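You operate a simulated robot arm through the tools that you are given. There is no shell and no other tool.

You are at the controls of a simulated robot arm. One attempt, no reset.

## Task
Swap the blue probe in the tall jar for the yellow one.
Fine: switch the blue one off first and stand it in the holder's free cup before you lift the yellow one; switch that on once it sits in the lid.

Only the result counts: the job must be done as asked and must still hold three seconds after the hand-in. Knocking over, shifting, dropping, spilling or breaking anything else fails it. Lids that push on must go on centred and level and be pressed home; caps that screw on are set level and turned clockwise until they are tight.

## Robot
A 6-joint arm with a two-finger gripper, fixed in place. Base frame: the origin is at the foot of the arm, x ahead of it, y to its left, z up; the work surface is at about z = 900. Units: mm, degrees, N and s.
With the tool pointing down near the work surface it reaches from about 140 to 680 mm from the base axis. Its first joint turns from -66.0 to 66.0 degrees. Payload 2.45 kg.
Tool frame: the origin (TCP) lies between the finger pads and is the grasp point; the fingertips stand 30 mm ahead of it; z points along the fingers, y is the line along which they close. Largest opening 106 mm; the body of the gripper starts 79 mm behind the TCP.
Orientation is that of the tool frame in the base frame, as a unit quaternion [x, y, z, w]. With the fingers straight down and closing along the base's y, the tool's x points along the base's -x, its y along +y and its z along -z.

## Interface
- The arm moves only by the tool step_arm. Its argument "increments" is a list of rows, each a list of 3 entries, a list of its own where there are three numbers: the gripper command, from -1 (shut) to 1 (fully open), values between in proportion, then the shift along the tool's x, y, z in units of 500 mm (1.0 is 500 mm), then the turn, a rotation vector about the tool's x, y, z in units of 90 degrees (1.0 is 90 degrees). In form: [[gripper, [dx, dy, dz], [wx, wy, wz]], ...]. A call has 1 to 20 rows; each row is the pose to reach, as a shift and turn from the pose commanded when the call began, along the tool's axes at that moment. A call with a number of a shift or a turn outside -1 to 1 is refused whole. Rows are played at 5 a second. More than 50 mm and 8.6 degrees between two rows, or a gripper value outside its range, and nothing of the call is played. A pose out of reach is approached as far as the arm can. The call stops where the force on the tool passes 40 N (or 10 N more than at its start, if that is more) or the arm is blocked; 0.2 s more then pass. Each finger travels about 153 mm/s and halts on what it meets, pressing with about 43 N; the grip force reading is that of the motor and also rises with nothing between the fingers. The clock runs only during rows and for 0.2 s after the last one: add rows that repeat a pose to give the fingers time. The reply holds the time, the measured pose of the TCP, the force on the tool along the base axes, the opening and the grip force, in the units named above and with some noise, with the torque about the TCP (base axes, N m) and any sound that the robot's microphone picked up, and new pictures: "views" is both (left out), scene, wrist or none.
- Cameras (640 x 400 px; columns grow to the right, rows downward): "scene" is fixed at [75.9, 417.9, 1428.5]; the picture's right is [-0.70, -0.72, 0.00], its down [-0.30, 0.29, -0.91] and it looks along [0.65, -0.63, -0.42] (base axes); focal length 215 px, centre (320, 200). "wrist" rides on the gripper at [76, -2, -106] in the tool frame; the picture's right is [0.02, 1.00, 0.00], its down [-0.78, 0.02, -0.62] and it looks along [-0.62, 0.01, 0.78] (tool axes); focal length 247 px, centre (320, 200). There is no depth. A picture from a camera that has moved, and an enlarged one, comes with that camera's place and axes in the base frame and with its lens. The place of the scene camera against the robot may be out by one fixed shift of up to 18 mm in any direction.
- close_up(camera, box): a new picture of the part [left, top, right, bottom] of that camera's present view, enlarged. It takes no simulated time.
- sign_off(): hands the job in; it is judged then, once.

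Places have to be worked out from the pictures, the camera data and where the tool is seen. Open the gripper and draw the arm clear of the work before you hand the job in, unless the task says otherwise.

The tools are called after ">>>" as a command line: name --argument value ..., lists and objects as JSON in quotes. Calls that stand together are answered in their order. step_arm: Moves the arm, as the interface text tells. Its arguments: {"type":"object","properties":{"increments":{"type":"array"},"views":{"type":"string","enum":["both","scene","wrist","none"]}},"required":["increments"]} The other tools are called the same way: close_up (camera, box) takes an enlarged picture of a part of a camera's view; sign_off () hands the job in.

At the start:

```text
time: 0.0
eef_pos: [271.8, 4.4, 1378.1]
orientation: [0.0, 1.0, 0.0, -0.001]
ft_force: [0.2, 0.2, -0.6]
moment: [-0.03, 0.01, -0.03]
gripper_width: 106.1
grasp_force: 0.1
```

scene: 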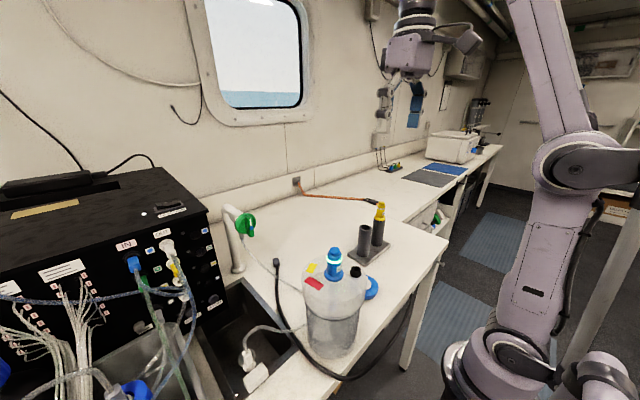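
wrist: 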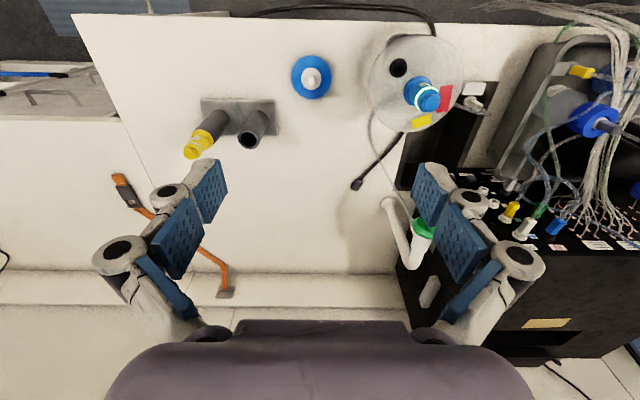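

I'll look closely at the probes, jar, and holder in both views before moving.

>>> close_up --camera "scene" --box '[270, 190, 430, 370]'

>>> close_up --camera "wrist" --box '[350, 20, 490, 150]'

>>> close_up --camera "wrist" --box '[160, 40, 340, 170]'

>>> close_up --camera "scene" --box '[330, 190, 410, 280]'

>>> close_up --camera "scene" --box '[300, 235, 380, 310]'

```text
2.22 times, centred on (350, 280) of scene
camera zoom: at [75.9, 417.9, 1428.5], right [-0.7, -0.72, 0.0], down [-0.3, 0.29, -0.91], along [0.65, -0.63, -0.42], focal length 478 px, centre (253, 22)
```

zoom: 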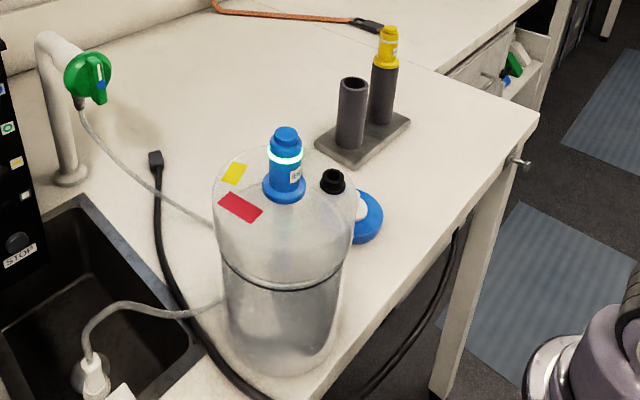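

```text
3.08 times, centred on (420, 85) of wrist
camera zoom: at [195.8, 1.6, 1484.5], right [-0.02, 1.0, 0.0], down [0.78, 0.02, 0.62], along [0.62, 0.01, -0.78], focal length 760 px, centre (12, 554)
```

zoom: 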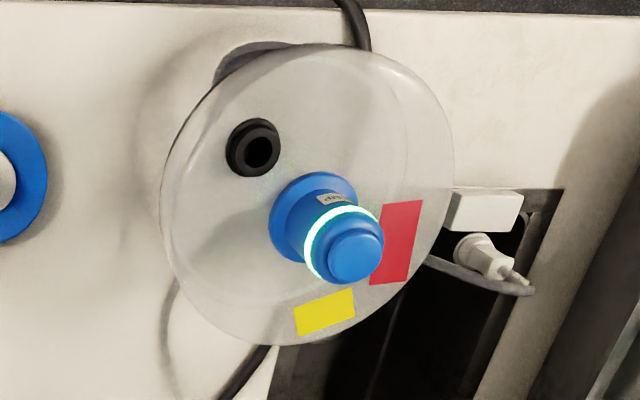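

```text
3.08 times, centred on (250, 105) of wrist
camera zoom: at [195.8, 1.6, 1484.5], right [-0.02, 1.0, 0.0], down [0.78, 0.02, 0.62], along [0.62, 0.01, -0.78], focal length 760 px, centre (535, 492)
```

zoom: 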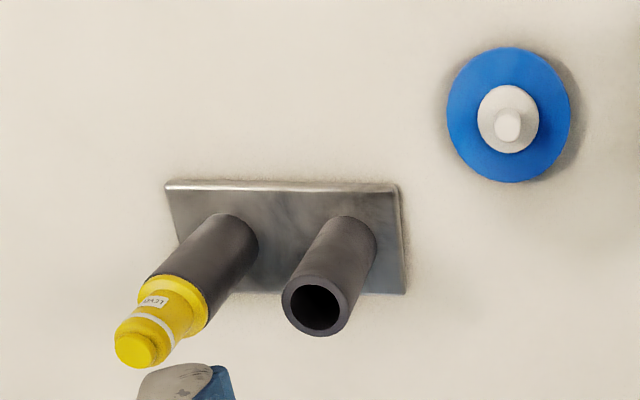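

```text
4.44 times, centred on (370, 235) of scene
camera zoom: at [75.9, 417.9, 1428.5], right [-0.7, -0.72, 0.0], down [-0.3, 0.29, -0.91], along [0.65, -0.63, -0.42], focal length 957 px, centre (98, 44)
```

zoom: 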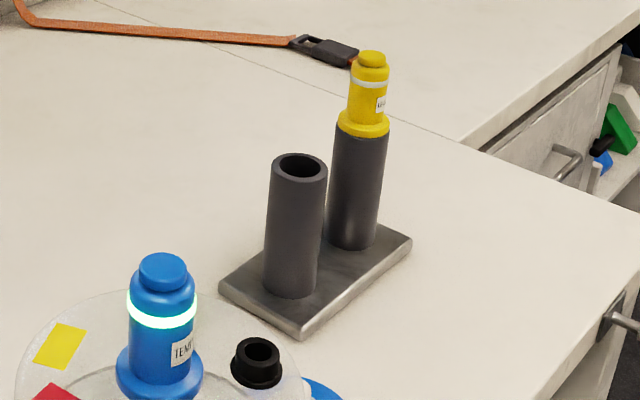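

```text
5.33 times, centred on (340, 272) of scene
camera zoom: at [75.9, 417.9, 1428.5], right [-0.7, -0.72, 0.0], down [-0.3, 0.29, -0.91], along [0.65, -0.63, -0.42], focal length 1148 px, centre (213, -187)
```

zoom: 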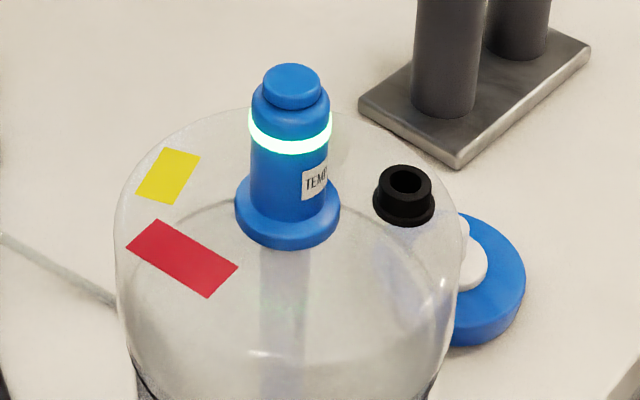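

The glowing ring shows that the blue probe is on. The button-like cap sits on its top at about (294, 150, 1155). The yellow probe's top is near (405, -223, 1096), and the free cup's mouth is near (408, -135, 1030). I'll move above the jar for a closer look.

>>> step_arm --increments '[[1, [-0.0055, 0.0365, 0.0295], [0, 0, 0]], [1, [-0.011, 0.073, 0.059], [0, 0, 0]], [1, [-0.0165, 0.1095, 0.0885], [0, 0, 0]], [1, [-0.022, 0.146, 0.118], [0, 0, 0]], [1, [-0.0275, 0.1825, 0.1475], [0, 0, 0]], [1, [-0.033, 0.219, 0.177], [0, 0, 0]], [1, [-0.0385, 0.2555, 0.2065], [0, 0, 0]], [1, [-0.044, 0.292, 0.236], [0, 0, 0]], [1, [-0.044, 0.292, 0.236], [0, 0, 0]]]'

```text
time: 2.0
eef_pos: [291.0, 151.6, 1258.5]
orientation: [0.0, 1.0, 0.0, 0.0]
ft_force: [0.2, -0.9, -0.2]
moment: [0.02, 0.01, -0.01]
gripper_width: 106.2
grasp_force: 0.1
camera wrist: at [215.8, 148.4, 1365.8], right [-0.02, 1.0, 0.0], down [0.78, 0.02, 0.62], along [0.62, 0.01, -0.78], focal length 247 px, centre (320, 200)
```

scene: 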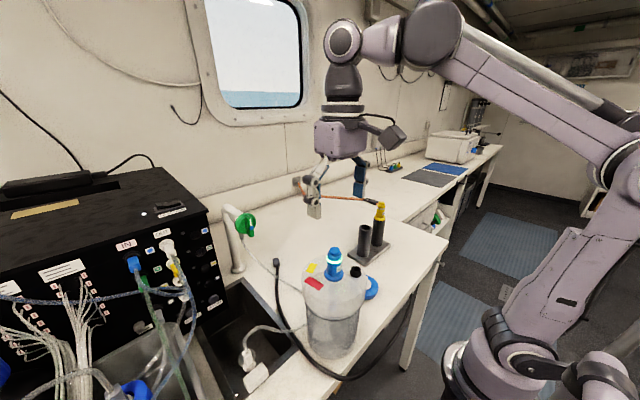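
wrist: 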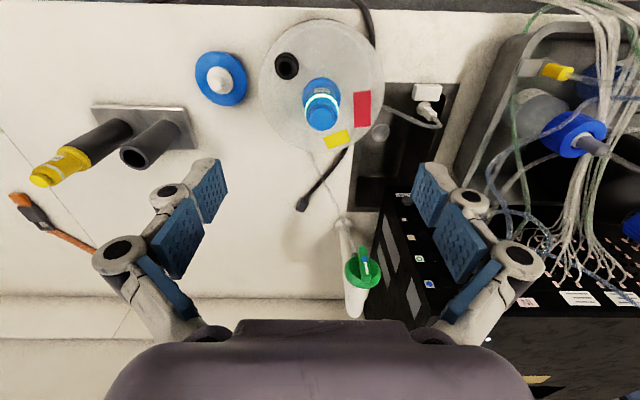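

The blue probe is centred beneath me. I'll take close-ups to refine its axis and check what kind of switch it has.

>>> close_up --camera "wrist" --box '[270, 50, 370, 150]'

>>> close_up --camera "wrist" --box '[20, 80, 200, 200]'

```text
4.00 times, centred on (320, 100) of wrist
camera zoom: at [215.8, 148.4, 1365.8], right [-0.02, 1.0, 0.0], down [0.78, 0.02, 0.62], along [0.62, 0.01, -0.78], focal length 988 px, centre (320, 600)
```

zoom: 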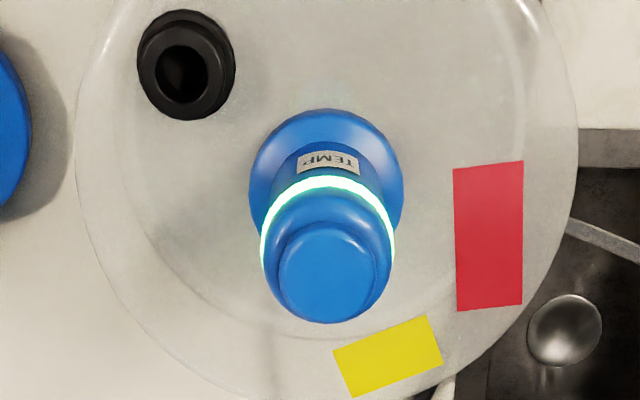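

```text
3.33 times, centred on (110, 140) of wrist
camera zoom: at [215.8, 148.4, 1365.8], right [-0.02, 1.0, 0.0], down [0.78, 0.02, 0.62], along [0.62, 0.01, -0.78], focal length 823 px, centre (1020, 400)
```

zoom: 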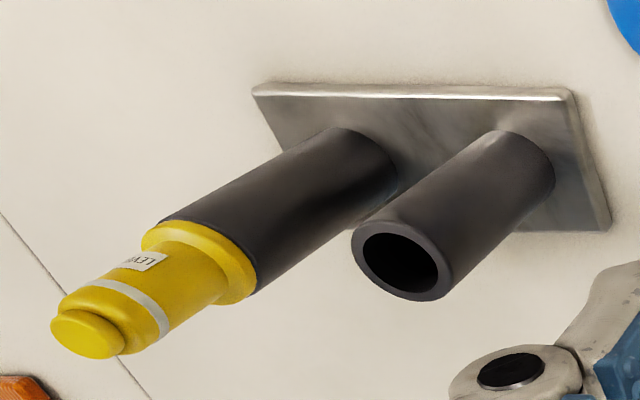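

The button top resolves to about (295, 150.7, 1150) and the flange to about z 1089, so the probe stands upright. I'll close the fingers and come down to just above the button.

>>> step_arm --increments '[[-1, [-0.006, 0, 0.0], [0, 0, 0]], [-1, [-0.006, 0, 0.0], [0, 0, 0]], [-1, [-0.006, 0, 0.0], [0, 0, 0]], [-1, [-0.006, 0, 0.03], [0, 0, 0]], [-1, [-0.006, 0, 0.06], [0, 0, 0]], [-1, [-0.006, 0, 0.09], [0, 0, 0]], [-1, [-0.006, 0, 0.12], [0, 0, 0]], [-1, [-0.006, 0, 0.138], [0, 0, 0]], [-1, [-0.006, 0, 0.138], [0, 0, 0]]]'

```text
time: 4.0
eef_pos: [297.1, 150.8, 1190.4]
orientation: [0.0, 1.0, 0.0, 0.0]
ft_force: [-0.4, -0.3, 0.1]
moment: [-0.03, 0.01, 0.02]
gripper_width: 0.0
grasp_force: 28.7
camera wrist: at [221.6, 148.3, 1297.0], right [-0.02, 1.0, 0.0], down [0.78, 0.02, 0.62], along [0.62, 0.01, -0.78], focal length 247 px, centre (320, 200)
```

scene: 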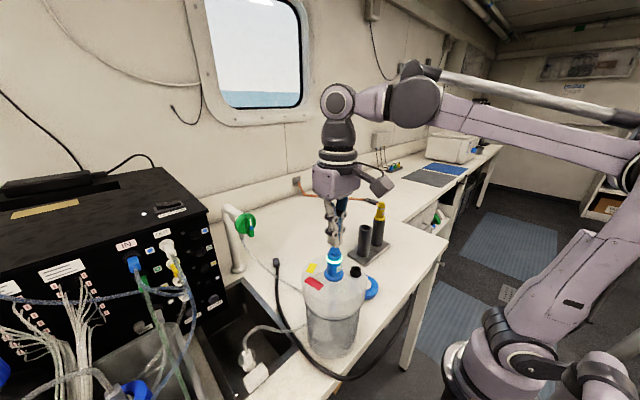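
wrist: 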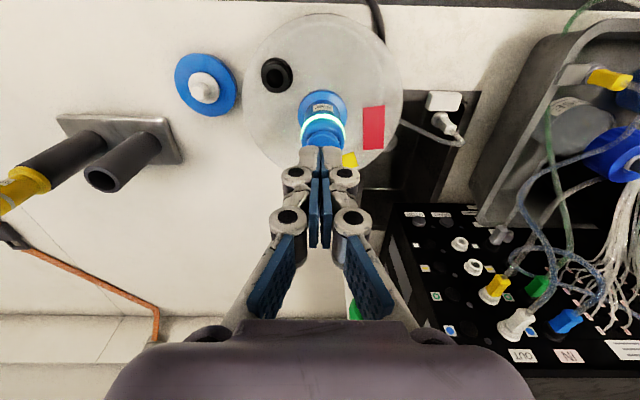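

The closed fingertips are just above the button. I'll check their alignment from both cameras.

>>> close_up --camera "wrist" --box '[270, 80, 370, 180]'

>>> close_up --camera "scene" --box '[295, 200, 375, 290]'

```text
4.00 times, centred on (320, 130) of wrist
camera zoom: at [221.6, 148.3, 1297.0], right [-0.02, 1.0, 0.0], down [0.78, 0.02, 0.62], along [0.62, 0.01, -0.78], focal length 988 px, centre (320, 480)
```

zoom: 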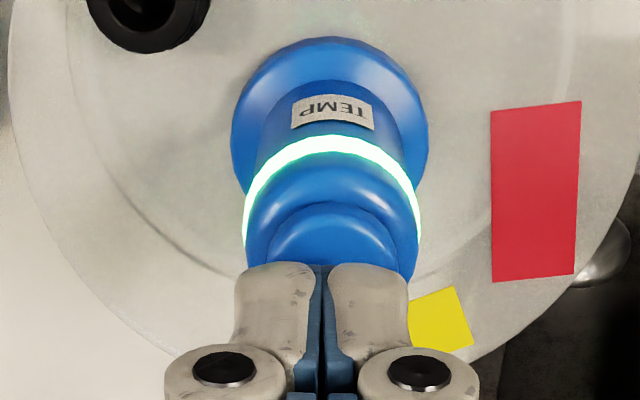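

```text
4.44 times, centred on (335, 245) of scene
camera zoom: at [75.9, 417.9, 1428.5], right [-0.7, -0.72, 0.0], down [-0.3, 0.29, -0.91], along [0.65, -0.63, -0.42], focal length 957 px, centre (253, 0)
```

zoom: 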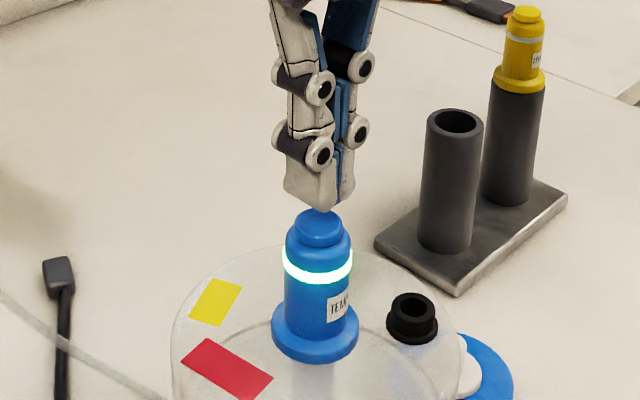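

The fingertips are slightly off (about 1.5 mm in y, 2 mm in x). I'll correct that and ease down towards the button while watching the force.

>>> step_arm --increments '[[-1, [0.004, 0.003, 0.0], [0, 0, 0]], [-1, [0.004, 0.003, 0.006], [0, 0, 0]], [-1, [0.004, 0.003, 0.01], [0, 0, 0]], [-1, [0.004, 0.003, 0.014], [0, 0, 0]], [-1, [0.004, 0.003, 0.016], [0, 0, 0]], [-1, [0.004, 0.003, 0.016], [0, 0, 0]]]' --views "scene"

>>> close_up --camera "scene" --box '[295, 200, 375, 290]'

```text
time: 5.4
eef_pos: [294.0, 153.4, 1181.7]
orientation: [0.0, 1.0, 0.0, 0.001]
ft_force: [0.1, 0.5, 0.0]
moment: [-0.02, 0.0, 0.0]
gripper_width: 0.1
grasp_force: 28.6
```

scene: 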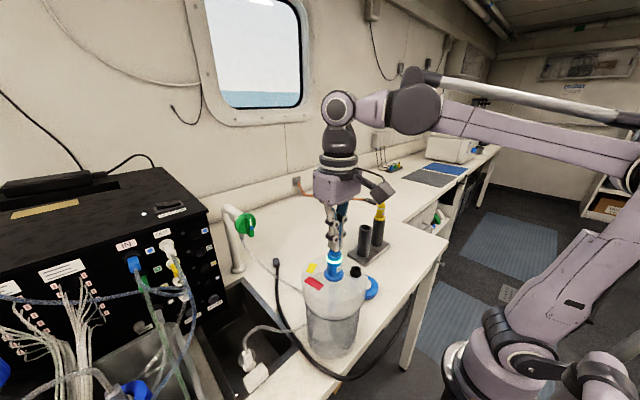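

```text
4.44 times, centred on (335, 245) of scene
camera zoom: at [75.9, 417.9, 1428.5], right [-0.7, -0.72, 0.0], down [-0.3, 0.29, -0.91], along [0.65, -0.63, -0.42], focal length 957 px, centre (253, 0)
```

zoom: 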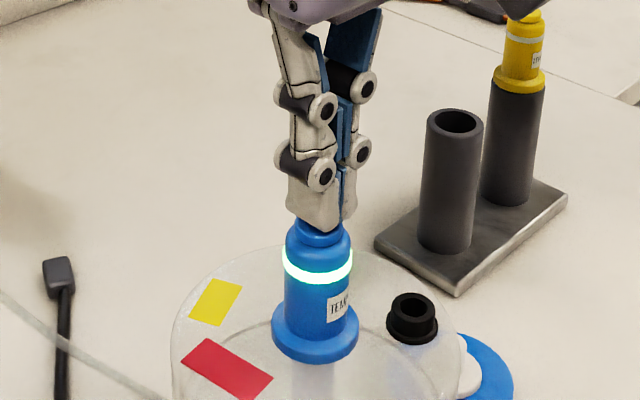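

There's no contact yet, but the tips are right at the button. I'll press on in 1 mm steps.

>>> step_arm --increments '[[-1, [0, 0, 0.002], [0, 0, 0]], [-1, [0, 0, 0.004], [0, 0, 0]], [-1, [0, 0, 0.006], [0, 0, 0]]]' --views "scene"

>>> close_up --camera "scene" --box '[295, 200, 375, 290]'

```text
time: 6.2
eef_pos: [295.2, 151.6, 1179.8]
orientation: [0.0, 1.0, 0.0, 0.0]
ft_force: [0.2, -0.3, 0.0]
moment: [0.02, 0.02, -0.03]
gripper_width: 0.0
grasp_force: 28.5
```

scene: 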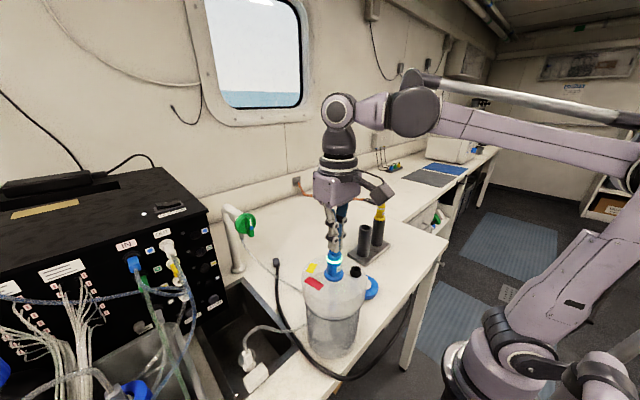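

```text
4.44 times, centred on (335, 245) of scene
camera zoom: at [75.9, 417.9, 1428.5], right [-0.7, -0.72, 0.0], down [-0.3, 0.29, -0.91], along [0.65, -0.63, -0.42], focal length 957 px, centre (253, 0)
```

zoom: 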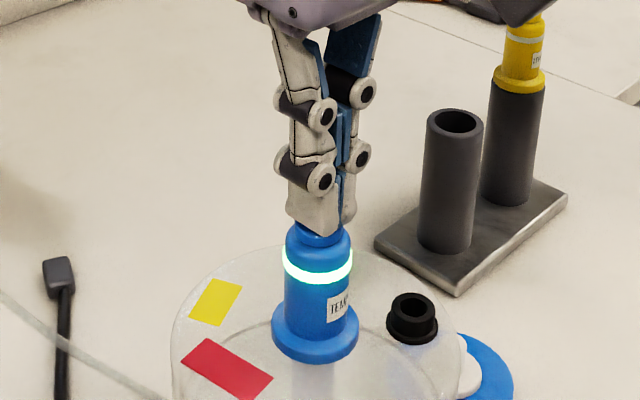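

Still no force. I'll keep going down in 1 mm steps.

>>> step_arm --increments '[[-1, [0, 0, 0.002], [0, 0, 0]], [-1, [0, 0, 0.004], [0, 0, 0]], [-1, [0, 0, 0.006], [0, 0, 0]]]' --views "wrist"

>>> close_up --camera "scene" --box '[295, 200, 375, 290]'

>>> close_up --camera "wrist" --box '[270, 80, 370, 180]'

```text
time: 7.0
eef_pos: [294.4, 153.0, 1177.2]
orientation: [0.0, 1.0, 0.0, -0.001]
ft_force: [1.4, -0.2, 2.3]
moment: [0.03, -0.02, 0.02]
gripper_width: 6.0
grasp_force: 28.8
camera wrist: at [218.9, 149.2, 1283.1], right [-0.02, 1.0, 0.0], down [0.78, 0.02, 0.62], along [0.62, 0.01, -0.78], focal length 247 px, centre (320, 200)
```

wrist: 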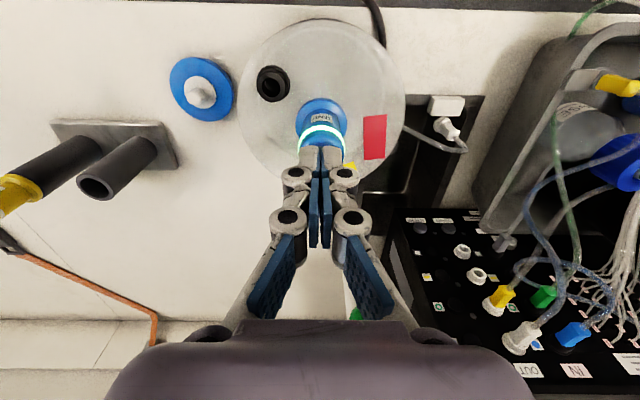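

```text
4.44 times, centred on (335, 245) of scene
camera zoom: at [75.9, 417.9, 1428.5], right [-0.7, -0.72, 0.0], down [-0.3, 0.29, -0.91], along [0.65, -0.63, -0.42], focal length 957 px, centre (253, 0)
```

zoom: 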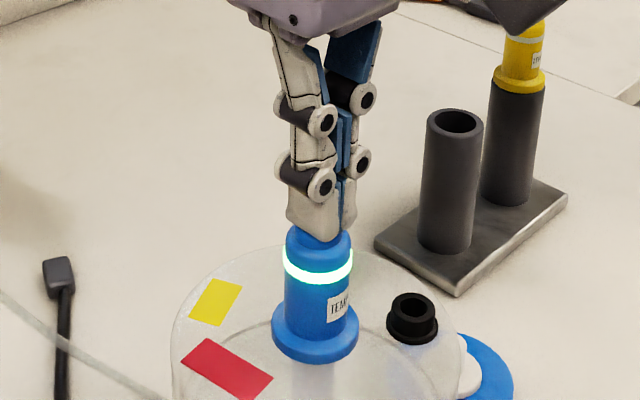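

```text
4.00 times, centred on (320, 130) of wrist
camera zoom: at [218.9, 149.2, 1283.1], right [-0.02, 1.0, 0.0], down [0.78, 0.02, 0.62], along [0.62, 0.01, -0.78], focal length 988 px, centre (320, 480)
```

zoom: 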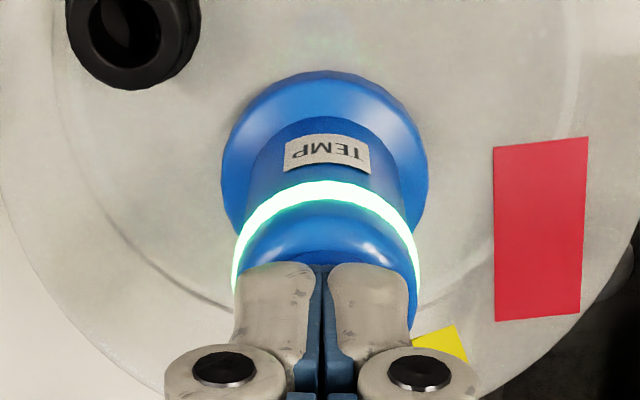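

I've made contact at 2.3 N, so the button is starting to take load. I'll press further in small steps until it clicks.

>>> step_arm --increments '[[-1, [0, 0, 0.002], [0, 0, 0]], [-1, [0, 0, 0.003], [0, 0, 0]]]' --views "none"

>>> close_up --camera "scene" --box '[295, 200, 375, 290]'

```text
time: 7.6
eef_pos: [293.9, 151.7, 1175.5]
orientation: [0.0, 1.0, -0.001, 0.0]
ft_force: [-0.7, -1.0, 3.9]
moment: [0.02, 0.02, -0.01]
gripper_width: 5.8
grasp_force: 28.2
```

```text
4.44 times, centred on (335, 245) of scene
camera zoom: at [75.9, 417.8, 1428.5], right [-0.7, -0.72, 0.0], down [-0.3, 0.29, -0.91], along [0.65, -0.63, -0.42], focal length 957 px, centre (253, 0)
```

zoom: 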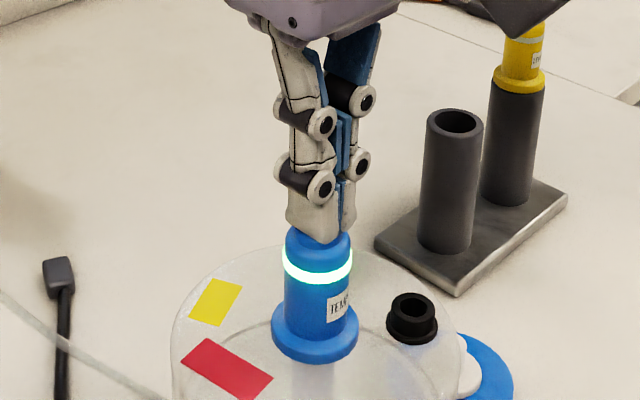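

The force is rising like a spring (3.9 N). I'll continue pressing.

>>> step_arm --increments '[[-1, [0, 0, 0.002], [0, 0, 0]], [-1, [0, 0, 0.003], [0, 0, 0]]]' --views "none"

>>> close_up --camera "scene" --box '[295, 200, 375, 290]'

```text
time: 8.2
eef_pos: [295.5, 152.2, 1174.3]
orientation: [0.0, 1.0, 0.0, 0.001]
ft_force: [-3.0, 0.7, 7.7]
moment: [-0.01, 0.07, -0.01]
gripper_width: 6.0
grasp_force: 28.6
heard: click
```

```text
4.44 times, centred on (335, 245) of scene
camera zoom: at [75.8, 417.9, 1428.5], right [-0.7, -0.72, 0.0], down [-0.3, 0.29, -0.91], along [0.65, -0.63, -0.42], focal length 957 px, centre (253, 0)
```

zoom: 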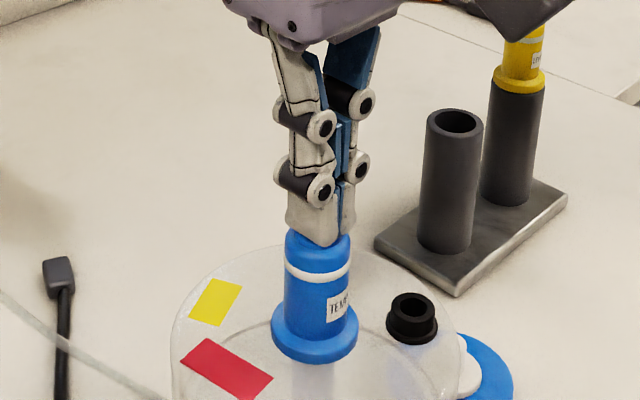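

I heard the click and the ring is dark, so the blue probe is off. I'll lift straight up and open the fingers partway.

>>> step_arm --increments '[[-1, [0, 0, -0.01], [0, 0, 0]], [-1, [0, 0, -0.04], [0, 0, 0]], [-1, [0, 0, -0.08], [0, 0, 0]], [0.3, [0, 0, -0.1], [0, 0, 0]], [0.3, [0, 0, -0.1], [0, 0, 0]], [0.3, [0, 0, -0.1], [0, 0, 0]]]' --views "both"

>>> close_up --camera "wrist" --box '[270, 70, 370, 170]'

>>> close_up --camera "scene" --box '[295, 200, 375, 290]'

```text
time: 9.6
eef_pos: [294.4, 152.6, 1223.2]
orientation: [0.0, 1.0, 0.0, 0.0]
ft_force: [0.5, 0.1, 0.3]
moment: [0.01, -0.01, -0.03]
gripper_width: 69.0
grasp_force: 0.1
camera wrist: at [219.1, 149.8, 1330.1], right [-0.02, 1.0, 0.0], down [0.78, 0.02, 0.62], along [0.62, 0.01, -0.78], focal length 247 px, centre (320, 200)
```

scene: 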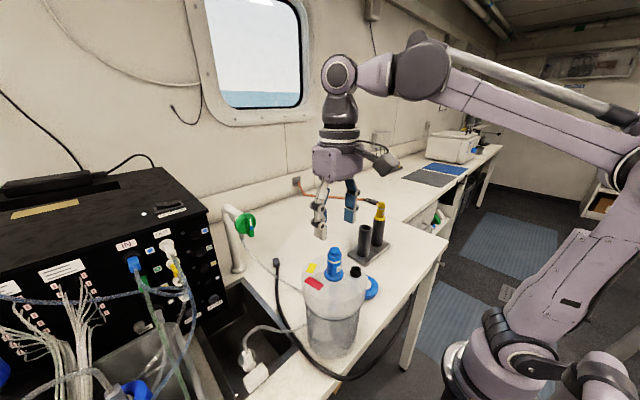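
wrist: 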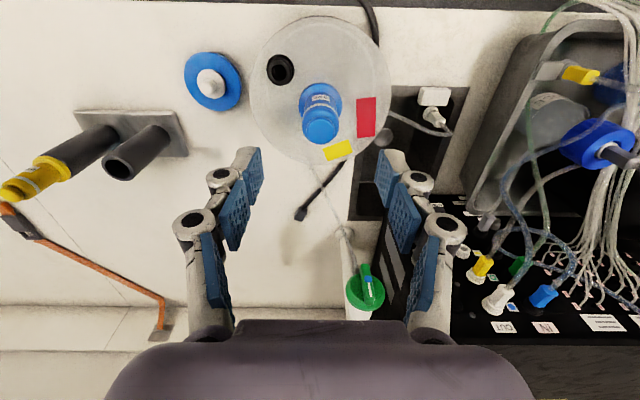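

```text
4.00 times, centred on (320, 120) of wrist
camera zoom: at [219.1, 149.8, 1330.1], right [-0.02, 1.0, 0.0], down [0.78, 0.02, 0.62], along [0.62, 0.01, -0.78], focal length 988 px, centre (320, 520)
```

zoom: 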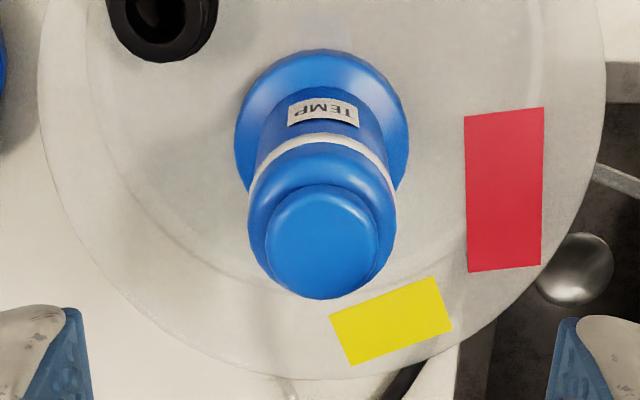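

```text
4.44 times, centred on (335, 245) of scene
camera zoom: at [75.9, 417.9, 1428.5], right [-0.7, -0.72, 0.0], down [-0.3, 0.29, -0.91], along [0.65, -0.63, -0.42], focal length 957 px, centre (253, 0)
```

zoom: 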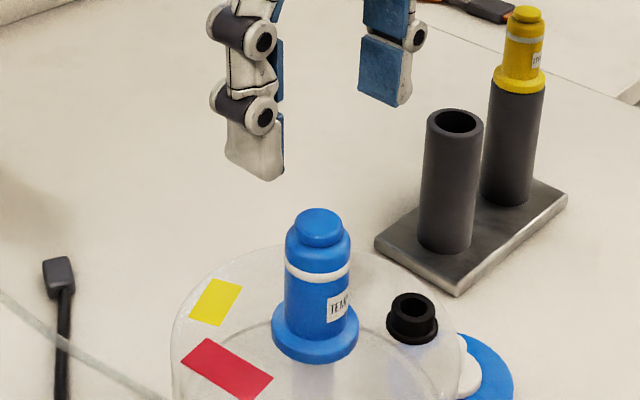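

The fingers straddle the probe's axis to within about 1 mm. I'll descend so the tips stay a few millimetres above the flange.

>>> step_arm --increments '[[0.3, [0, 0, 0.04], [0, 0, 0]], [0.3, [0, 0, 0.08], [0, 0, 0]], [0.3, [0, 0, 0.12], [0, 0, 0]], [0.3, [0, 0, 0.15], [0, 0, 0]], [0.3, [0, 0, 0.175], [0, 0, 0]], [0.3, [0, 0, 0.19], [0, 0, 0]], [0.3, [0, 0, 0.19], [0, 0, 0]]]' --views "both"

>>> close_up --camera "wrist" --box '[240, 90, 400, 220]'

>>> close_up --camera "scene" --box '[295, 210, 375, 300]'

```text
time: 11.2
eef_pos: [294.3, 151.1, 1128.4]
orientation: [-0.001, 1.0, 0.0, 0.0]
ft_force: [-0.7, -0.1, 0.2]
moment: [-0.04, 0.02, 0.0]
gripper_width: 68.8
grasp_force: 0.0
camera wrist: at [219.0, 149.3, 1234.9], right [-0.02, 1.0, 0.0], down [0.78, 0.02, 0.62], along [0.62, 0.01, -0.78], focal length 247 px, centre (320, 200)
```

scene: 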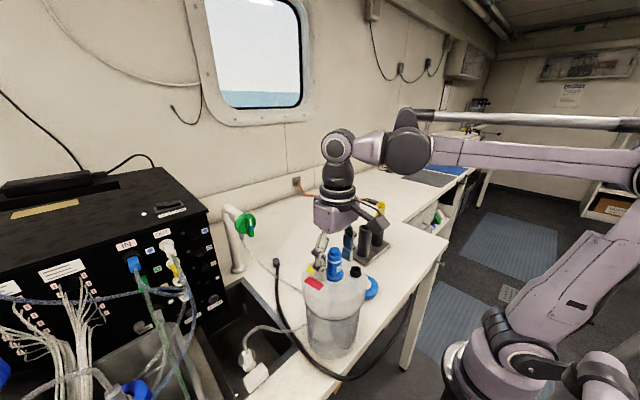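
wrist: 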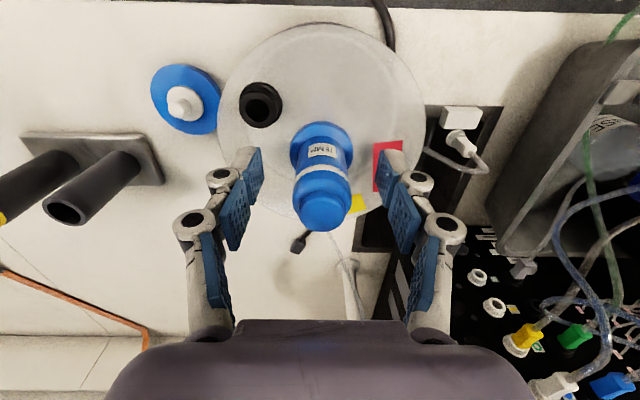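

```text
3.08 times, centred on (320, 155) of wrist
camera zoom: at [219.0, 149.3, 1234.9], right [-0.02, 1.0, 0.0], down [0.78, 0.02, 0.62], along [0.62, 0.01, -0.78], focal length 760 px, centre (320, 338)
```

zoom: 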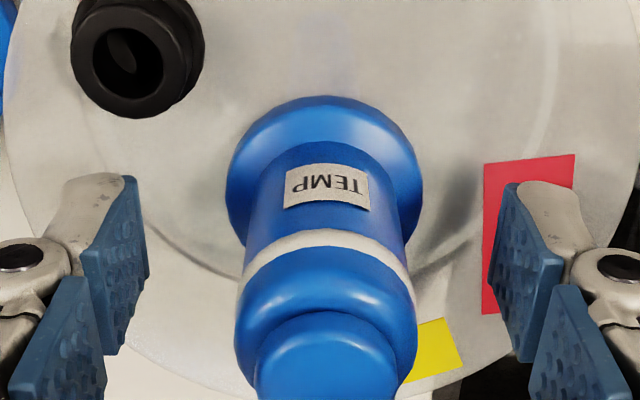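

```text
4.44 times, centred on (335, 255) of scene
camera zoom: at [75.9, 417.9, 1428.5], right [-0.7, -0.72, 0.0], down [-0.3, 0.29, -0.91], along [0.65, -0.63, -0.42], focal length 957 px, centre (253, -44)
```

zoom: 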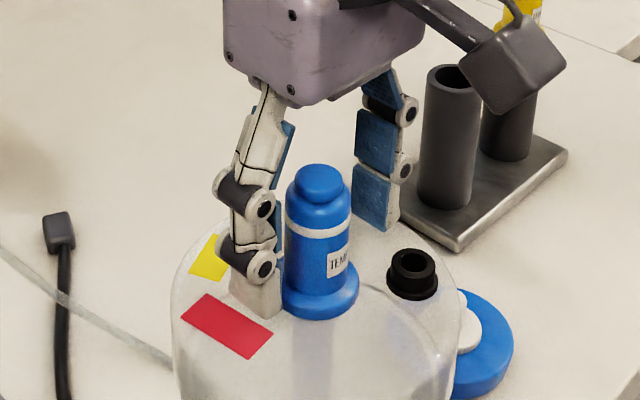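

The pads flank the probe body above the flange. I'll nudge +1 mm in y to centre it, then close.

>>> step_arm --increments '[[0.3, [0, 0.0016, 0], [0, 0, 0]], [0, [0, 0.0016, 0], [0, 0, 0]], [-0.25, [0, 0.0016, 0], [0, 0, 0]], [-0.35, [0, 0.0016, 0], [0, 0, 0]], [-1, [0, 0.0016, 0], [0, 0, 0]], [-1, [0, 0.0016, 0], [0, 0, 0]], [-1, [0, 0.0016, 0], [0, 0, 0]]]' --views "both"

>>> close_up --camera "wrist" --box '[240, 90, 400, 220]'

>>> close_up --camera "scene" --box '[295, 210, 375, 300]'

```text
time: 12.8
eef_pos: [293.2, 153.8, 1128.4]
orientation: [0.0, 1.0, 0.001, 0.0]
ft_force: [0.4, -0.4, 3.0]
moment: [0.02, 0.03, -0.01]
gripper_width: 28.5
grasp_force: 42.9
camera wrist: at [218.7, 150.3, 1235.2], right [-0.02, 1.0, 0.0], down [0.78, 0.02, 0.62], along [0.62, 0.01, -0.78], focal length 247 px, centre (320, 200)
```

scene: 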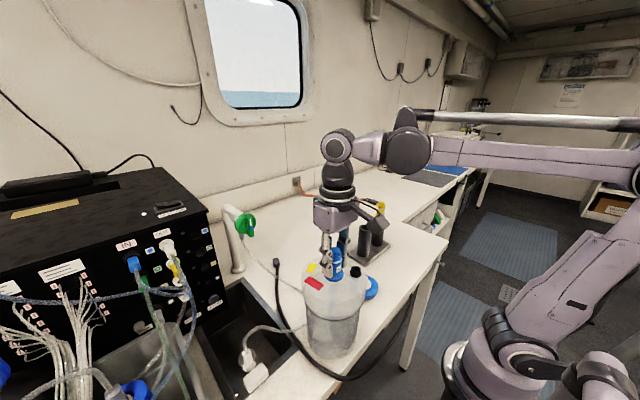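
wrist: 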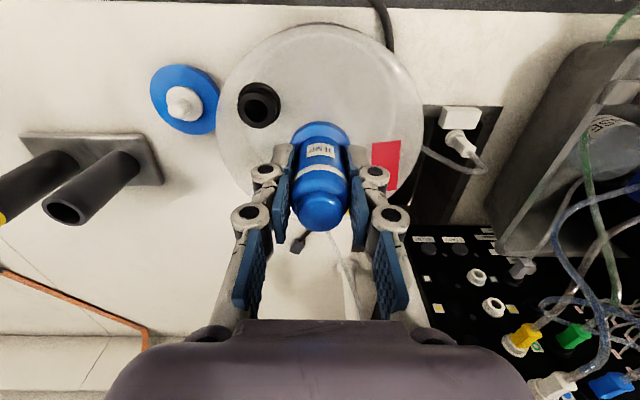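

```text
3.08 times, centred on (320, 155) of wrist
camera zoom: at [218.7, 150.3, 1235.2], right [-0.02, 1.0, 0.0], down [0.78, 0.02, 0.62], along [0.62, 0.01, -0.78], focal length 760 px, centre (320, 338)
```

zoom: 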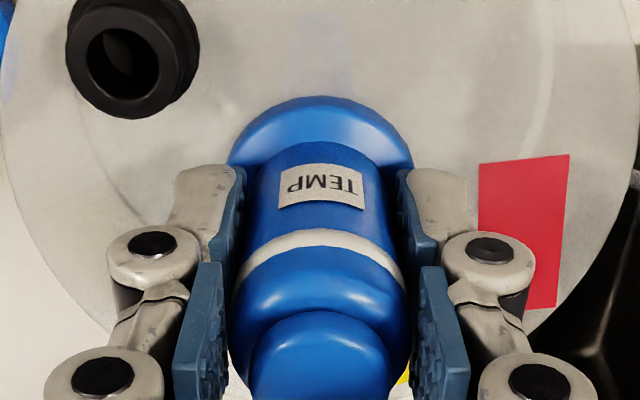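

```text
4.44 times, centred on (335, 255) of scene
camera zoom: at [75.9, 417.9, 1428.5], right [-0.7, -0.72, 0.0], down [-0.3, 0.29, -0.91], along [0.65, -0.63, -0.42], focal length 957 px, centre (253, -44)
```

zoom: 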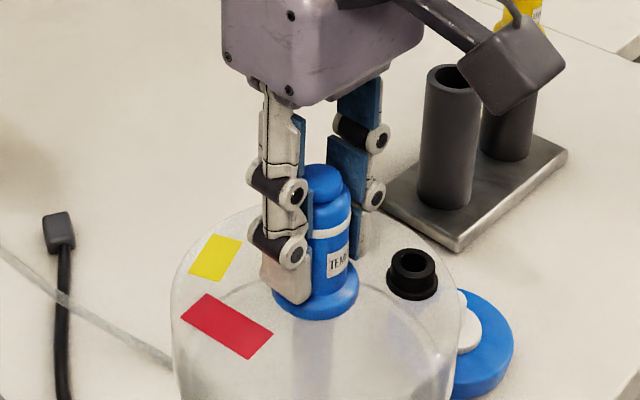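

The grip is firm at 28.5 mm wide. I'll lift gently at first, watching the force and checking that the lid stays put.

>>> step_arm --increments '[[-1, [0, 0, -0.004], [0, 0, 0]], [-1, [0, 0, -0.01], [0, 0, 0]], [-1, [0, 0, -0.02], [0, 0, 0]], [-1, [0, 0, -0.03], [0, 0, 0]], [-1, [0, 0, -0.04], [0, 0, 0]]]' --views "none"

>>> close_up --camera "wrist" --box '[200, 20, 440, 220]'

>>> close_up --camera "scene" --box '[270, 200, 400, 370]'

```text
time: 14.0
eef_pos: [294.0, 154.1, 1149.3]
orientation: [0.001, 1.0, 0.001, 0.001]
ft_force: [-0.6, 0.3, -0.1]
moment: [0.04, 0.05, -0.03]
gripper_width: 28.5
grasp_force: 42.7
```

```text
2.00 times, centred on (320, 120) of wrist
camera zoom: at [218.0, 150.2, 1255.1], right [-0.02, 1.0, 0.0], down [0.78, 0.02, 0.62], along [0.62, 0.01, -0.78], focal length 494 px, centre (320, 360)
```

zoom: 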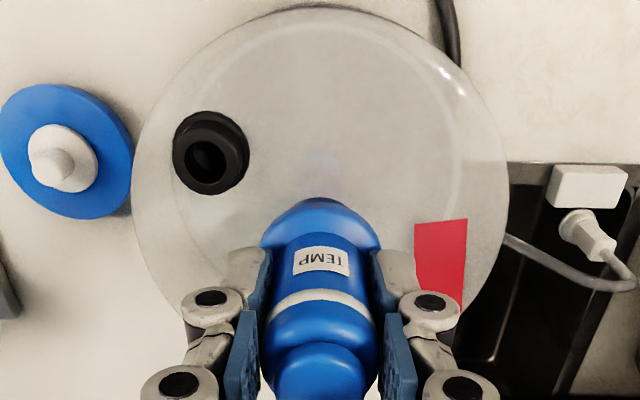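

```text
2.35 times, centred on (335, 285) of scene
camera zoom: at [75.9, 417.9, 1428.5], right [-0.7, -0.72, 0.0], down [-0.3, 0.29, -0.91], along [0.65, -0.63, -0.42], focal length 507 px, centre (285, 0)
```

zoom: 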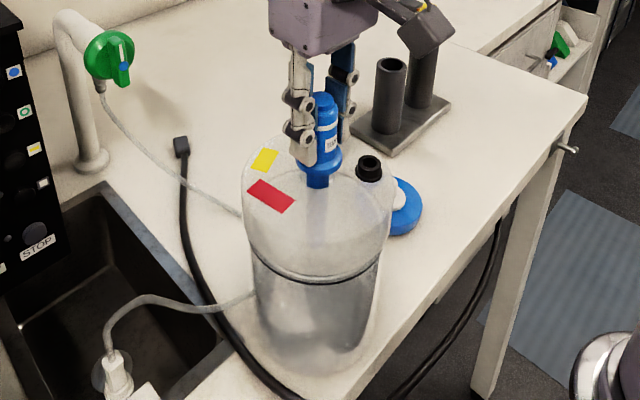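

It slides out freely and the lid hasn't moved. I'll keep lifting straight up until the stem clears.

>>> step_arm --increments '[[-1, [0, 0, -0.03], [0, 0, 0]], [-1, [0, 0, -0.06], [0, 0, 0]], [-1, [0, 0, -0.09], [0, 0, 0]], [-1, [0, 0, -0.12], [0, 0, 0]], [-1, [0, 0, -0.15], [0, 0, 0]], [-1, [0, 0, -0.18], [0, 0, 0]], [-1, [0, 0, -0.21], [0, 0, 0]], [-1, [0, 0, -0.24], [0, 0, 0]], [-1, [0, 0, -0.26], [0, 0, 0]], [-1, [0, 0, -0.26], [0, 0, 0]]]' --views "both"

>>> close_up --camera "scene" --box '[270, 130, 400, 370]'

```text
time: 16.2
eef_pos: [294.2, 154.3, 1278.7]
orientation: [0.0, 1.0, 0.0, 0.0]
ft_force: [-0.2, 0.8, -1.2]
moment: [0.0, -0.02, 0.0]
gripper_width: 28.6
grasp_force: 42.9
camera wrist: at [219.0, 150.4, 1385.4], right [-0.02, 1.0, 0.0], down [0.78, 0.02, 0.62], along [0.62, 0.01, -0.78], focal length 247 px, centre (320, 200)
```

scene: 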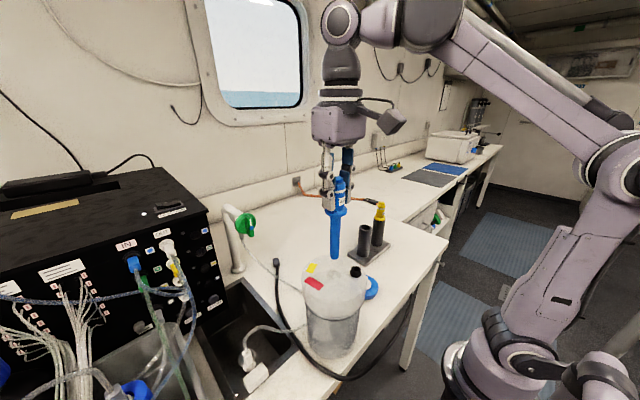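
wrist: 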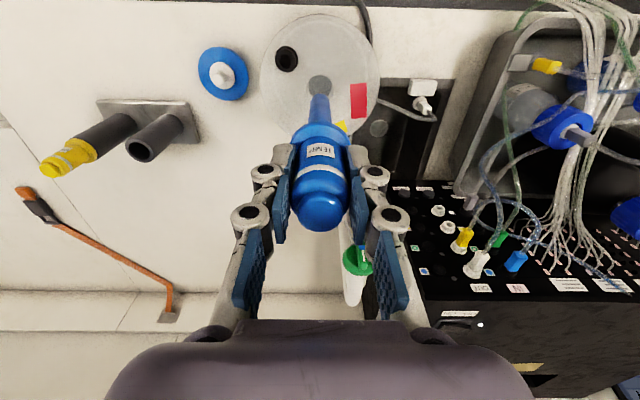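

```text
1.67 times, centred on (335, 250) of scene
camera zoom: at [75.9, 417.9, 1428.5], right [-0.7, -0.72, 0.0], down [-0.3, 0.29, -0.91], along [0.65, -0.63, -0.42], focal length 359 px, centre (295, 117)
```

zoom: 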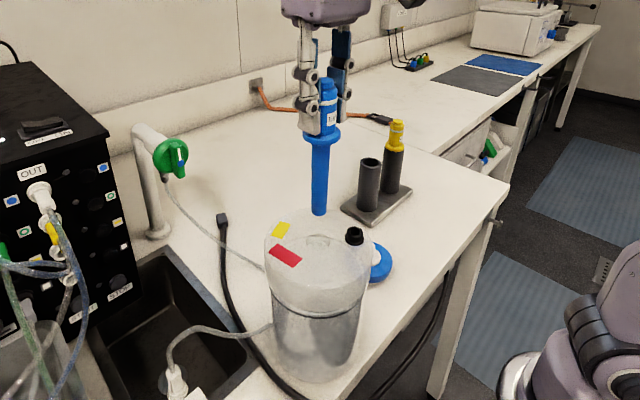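

The stem looks free. I'll check it and the lid hole close up before moving sideways.

>>> close_up --camera "wrist" --box '[250, 10, 390, 150]'

>>> close_up --camera "scene" --box '[295, 160, 385, 310]'

>>> close_up --camera "wrist" --box '[20, 80, 200, 200]'

```text
2.86 times, centred on (320, 80) of wrist
camera zoom: at [219.0, 150.4, 1385.4], right [-0.02, 1.0, 0.0], down [0.78, 0.02, 0.62], along [0.62, 0.01, -0.78], focal length 706 px, centre (320, 543)
```

zoom: 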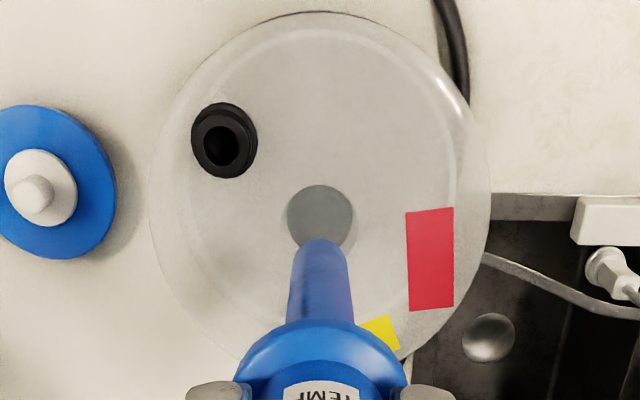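

```text
2.67 times, centred on (340, 235) of scene
camera zoom: at [75.9, 417.9, 1428.5], right [-0.7, -0.72, 0.0], down [-0.3, 0.29, -0.91], along [0.65, -0.63, -0.42], focal length 574 px, centre (267, 107)
```

zoom: 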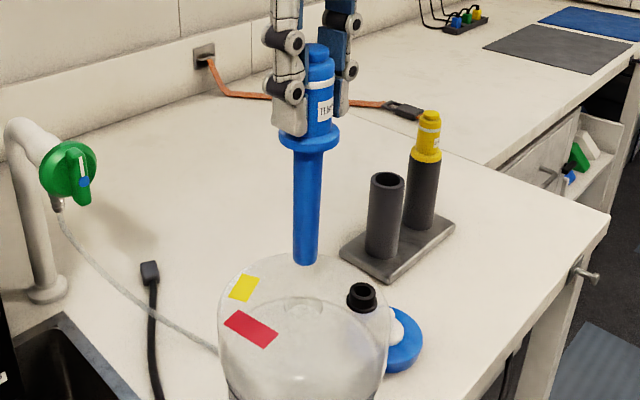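

```text
3.33 times, centred on (110, 140) of wrist
camera zoom: at [219.0, 150.4, 1385.4], right [-0.02, 1.0, 0.0], down [0.78, 0.02, 0.62], along [0.62, 0.01, -0.78], focal length 823 px, centre (1020, 400)
```

zoom: 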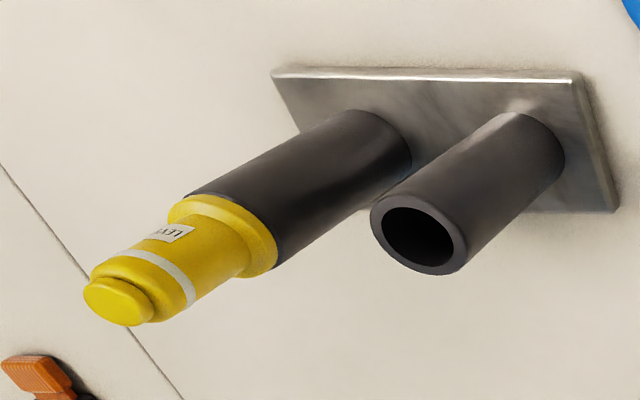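

The stem is clear of the lid. Triangulating from two views puts the free cup's mouth at (408.5, -135, 1029.5), so I'll carry the probe over to a spot above it at this height.

>>> step_arm --increments '[[-1, [0, 0, -0.02], [0, 0, 0]], [-1, [-0.019, -0.0477, -0.02], [0, 0, 0]], [-1, [-0.0379, -0.0953, -0.02], [0, 0, 0]], [-1, [-0.0569, -0.143, -0.02], [0, 0, 0]], [-1, [-0.0759, -0.1907, -0.02], [0, 0, 0]], [-1, [-0.0948, -0.2383, -0.02], [0, 0, 0]], [-1, [-0.1138, -0.286, -0.02], [0, 0, 0]], [-1, [-0.1328, -0.3337, -0.02], [0, 0, 0]], [-1, [-0.1517, -0.3813, -0.02], [0, 0, 0]], [-1, [-0.1707, -0.429, -0.02], [0, 0, 0]], [-1, [-0.1897, -0.4767, -0.02], [0, 0, 0]], [-1, [-0.2086, -0.5243, -0.02], [0, 0, 0]], [-1, [-0.2276, -0.572, -0.02], [0, 0, 0]], [-1, [-0.2276, -0.572, -0.02], [0, 0, 0]]]' --views "both"

>>> close_up --camera "wrist" --box '[250, 10, 390, 150]'

>>> close_up --camera "scene" --box '[330, 140, 420, 280]'

```text
time: 19.2
eef_pos: [407.2, -132.8, 1289.8]
orientation: [0.0, 1.0, 0.001, 0.0]
ft_force: [0.7, -0.6, -1.5]
moment: [0.01, 0.02, -0.01]
gripper_width: 28.4
grasp_force: 43.6
camera wrist: at [332.1, -136.7, 1395.8], right [-0.02, 1.0, 0.0], down [0.78, 0.02, 0.62], along [0.62, 0.01, -0.78], focal length 247 px, centre (320, 200)
```

scene: 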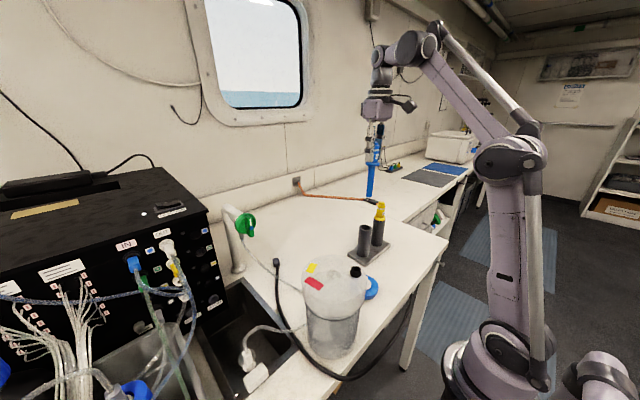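
wrist: 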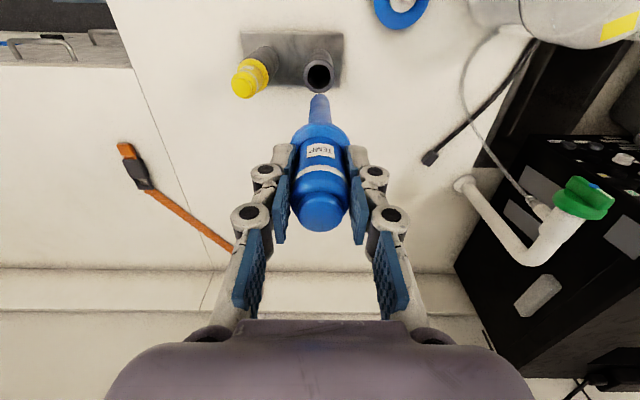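

```text
2.86 times, centred on (320, 80) of wrist
camera zoom: at [332.1, -136.7, 1395.8], right [-0.02, 1.0, 0.0], down [0.78, 0.02, 0.62], along [0.62, 0.01, -0.78], focal length 706 px, centre (320, 543)
```

zoom: 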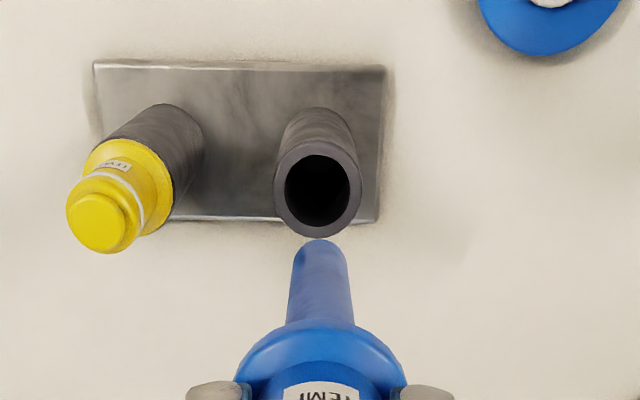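

```text
2.86 times, centred on (375, 210) of scene
camera zoom: at [76.0, 417.9, 1428.5], right [-0.7, -0.72, 0.0], down [-0.3, 0.29, -0.91], along [0.65, -0.63, -0.42], focal length 615 px, centre (163, 171)
```

zoom: 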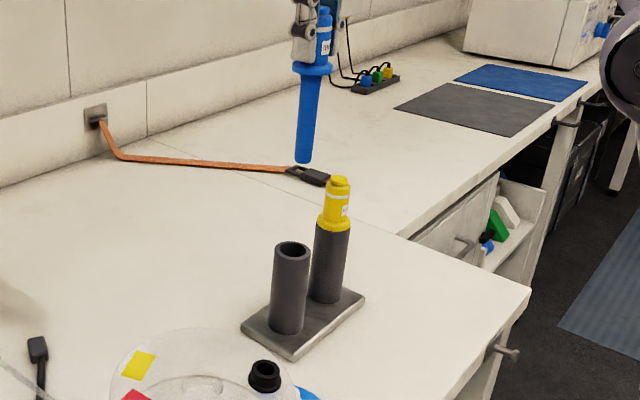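

The probe is almost over the cup (about 1 mm off, with roughly 6 mm of clearance around the stem). I'll apply that correction and lower until the stem tip is just above the mouth.

>>> step_arm --increments '[[-1, [-0.002, -0.002, 0], [0, 0, 0]], [-1, [-0.002, -0.002, 0.04], [0, 0, 0]], [-1, [-0.002, -0.002, 0.08], [0, 0, 0]], [-1, [-0.002, -0.002, 0.12], [0, 0, 0]], [-1, [-0.002, -0.002, 0.15], [0, 0, 0]], [-1, [-0.002, -0.002, 0.18], [0, 0, 0]], [-1, [-0.002, -0.002, 0.18], [0, 0, 0]]]' --views "both"

>>> close_up --camera "wrist" --box '[250, 10, 390, 150]'

>>> close_up --camera "scene" --box '[330, 160, 410, 270]'

```text
time: 20.8
eef_pos: [409.8, -133.9, 1198.8]
orientation: [0.0, 1.0, 0.0, 0.0]
ft_force: [-0.5, 0.1, -0.7]
moment: [-0.01, 0.03, -0.04]
gripper_width: 28.4
grasp_force: 43.1
camera wrist: at [334.4, -137.1, 1305.4], right [-0.02, 1.0, 0.0], down [0.78, 0.02, 0.62], along [0.62, 0.01, -0.78], focal length 247 px, centre (320, 200)
```

scene: 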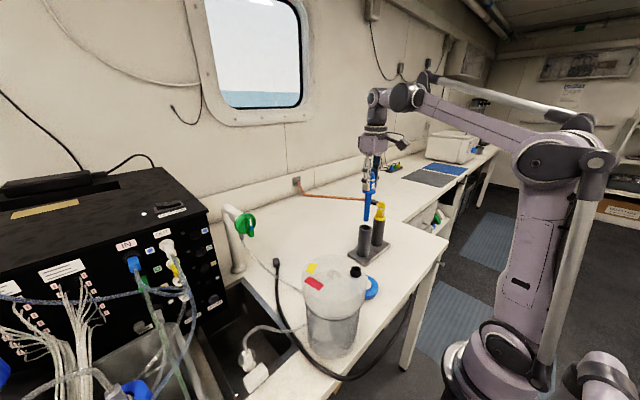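
wrist: 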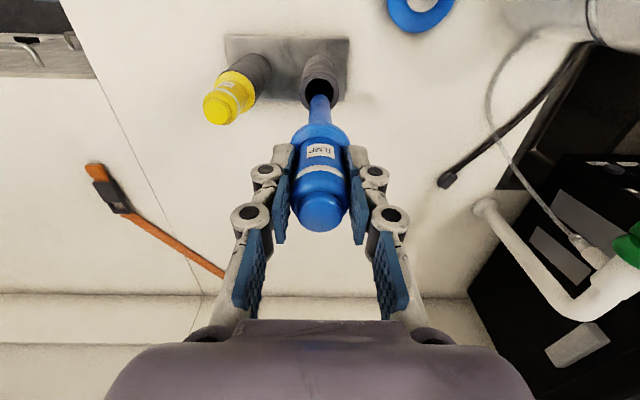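

```text
2.86 times, centred on (320, 80) of wrist
camera zoom: at [334.4, -137.1, 1305.4], right [-0.02, 1.0, 0.0], down [0.78, 0.02, 0.62], along [0.62, 0.01, -0.78], focal length 706 px, centre (320, 543)
```

zoom: 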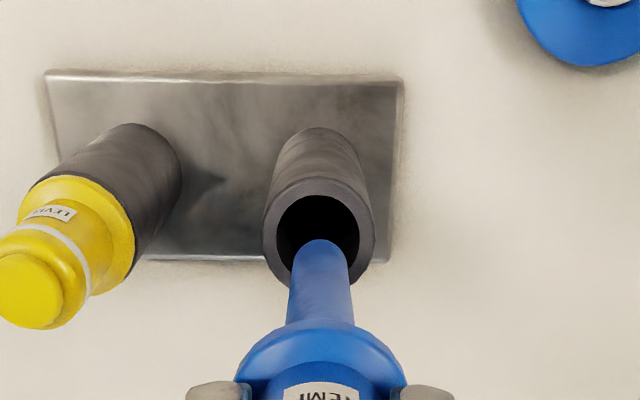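

```text
3.64 times, centred on (370, 215) of scene
camera zoom: at [75.9, 417.9, 1428.5], right [-0.7, -0.72, 0.0], down [-0.3, 0.29, -0.91], along [0.65, -0.63, -0.42], focal length 783 px, centre (138, 146)
```

zoom: 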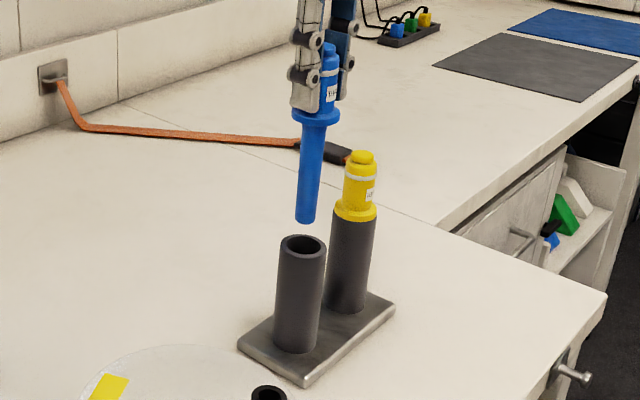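

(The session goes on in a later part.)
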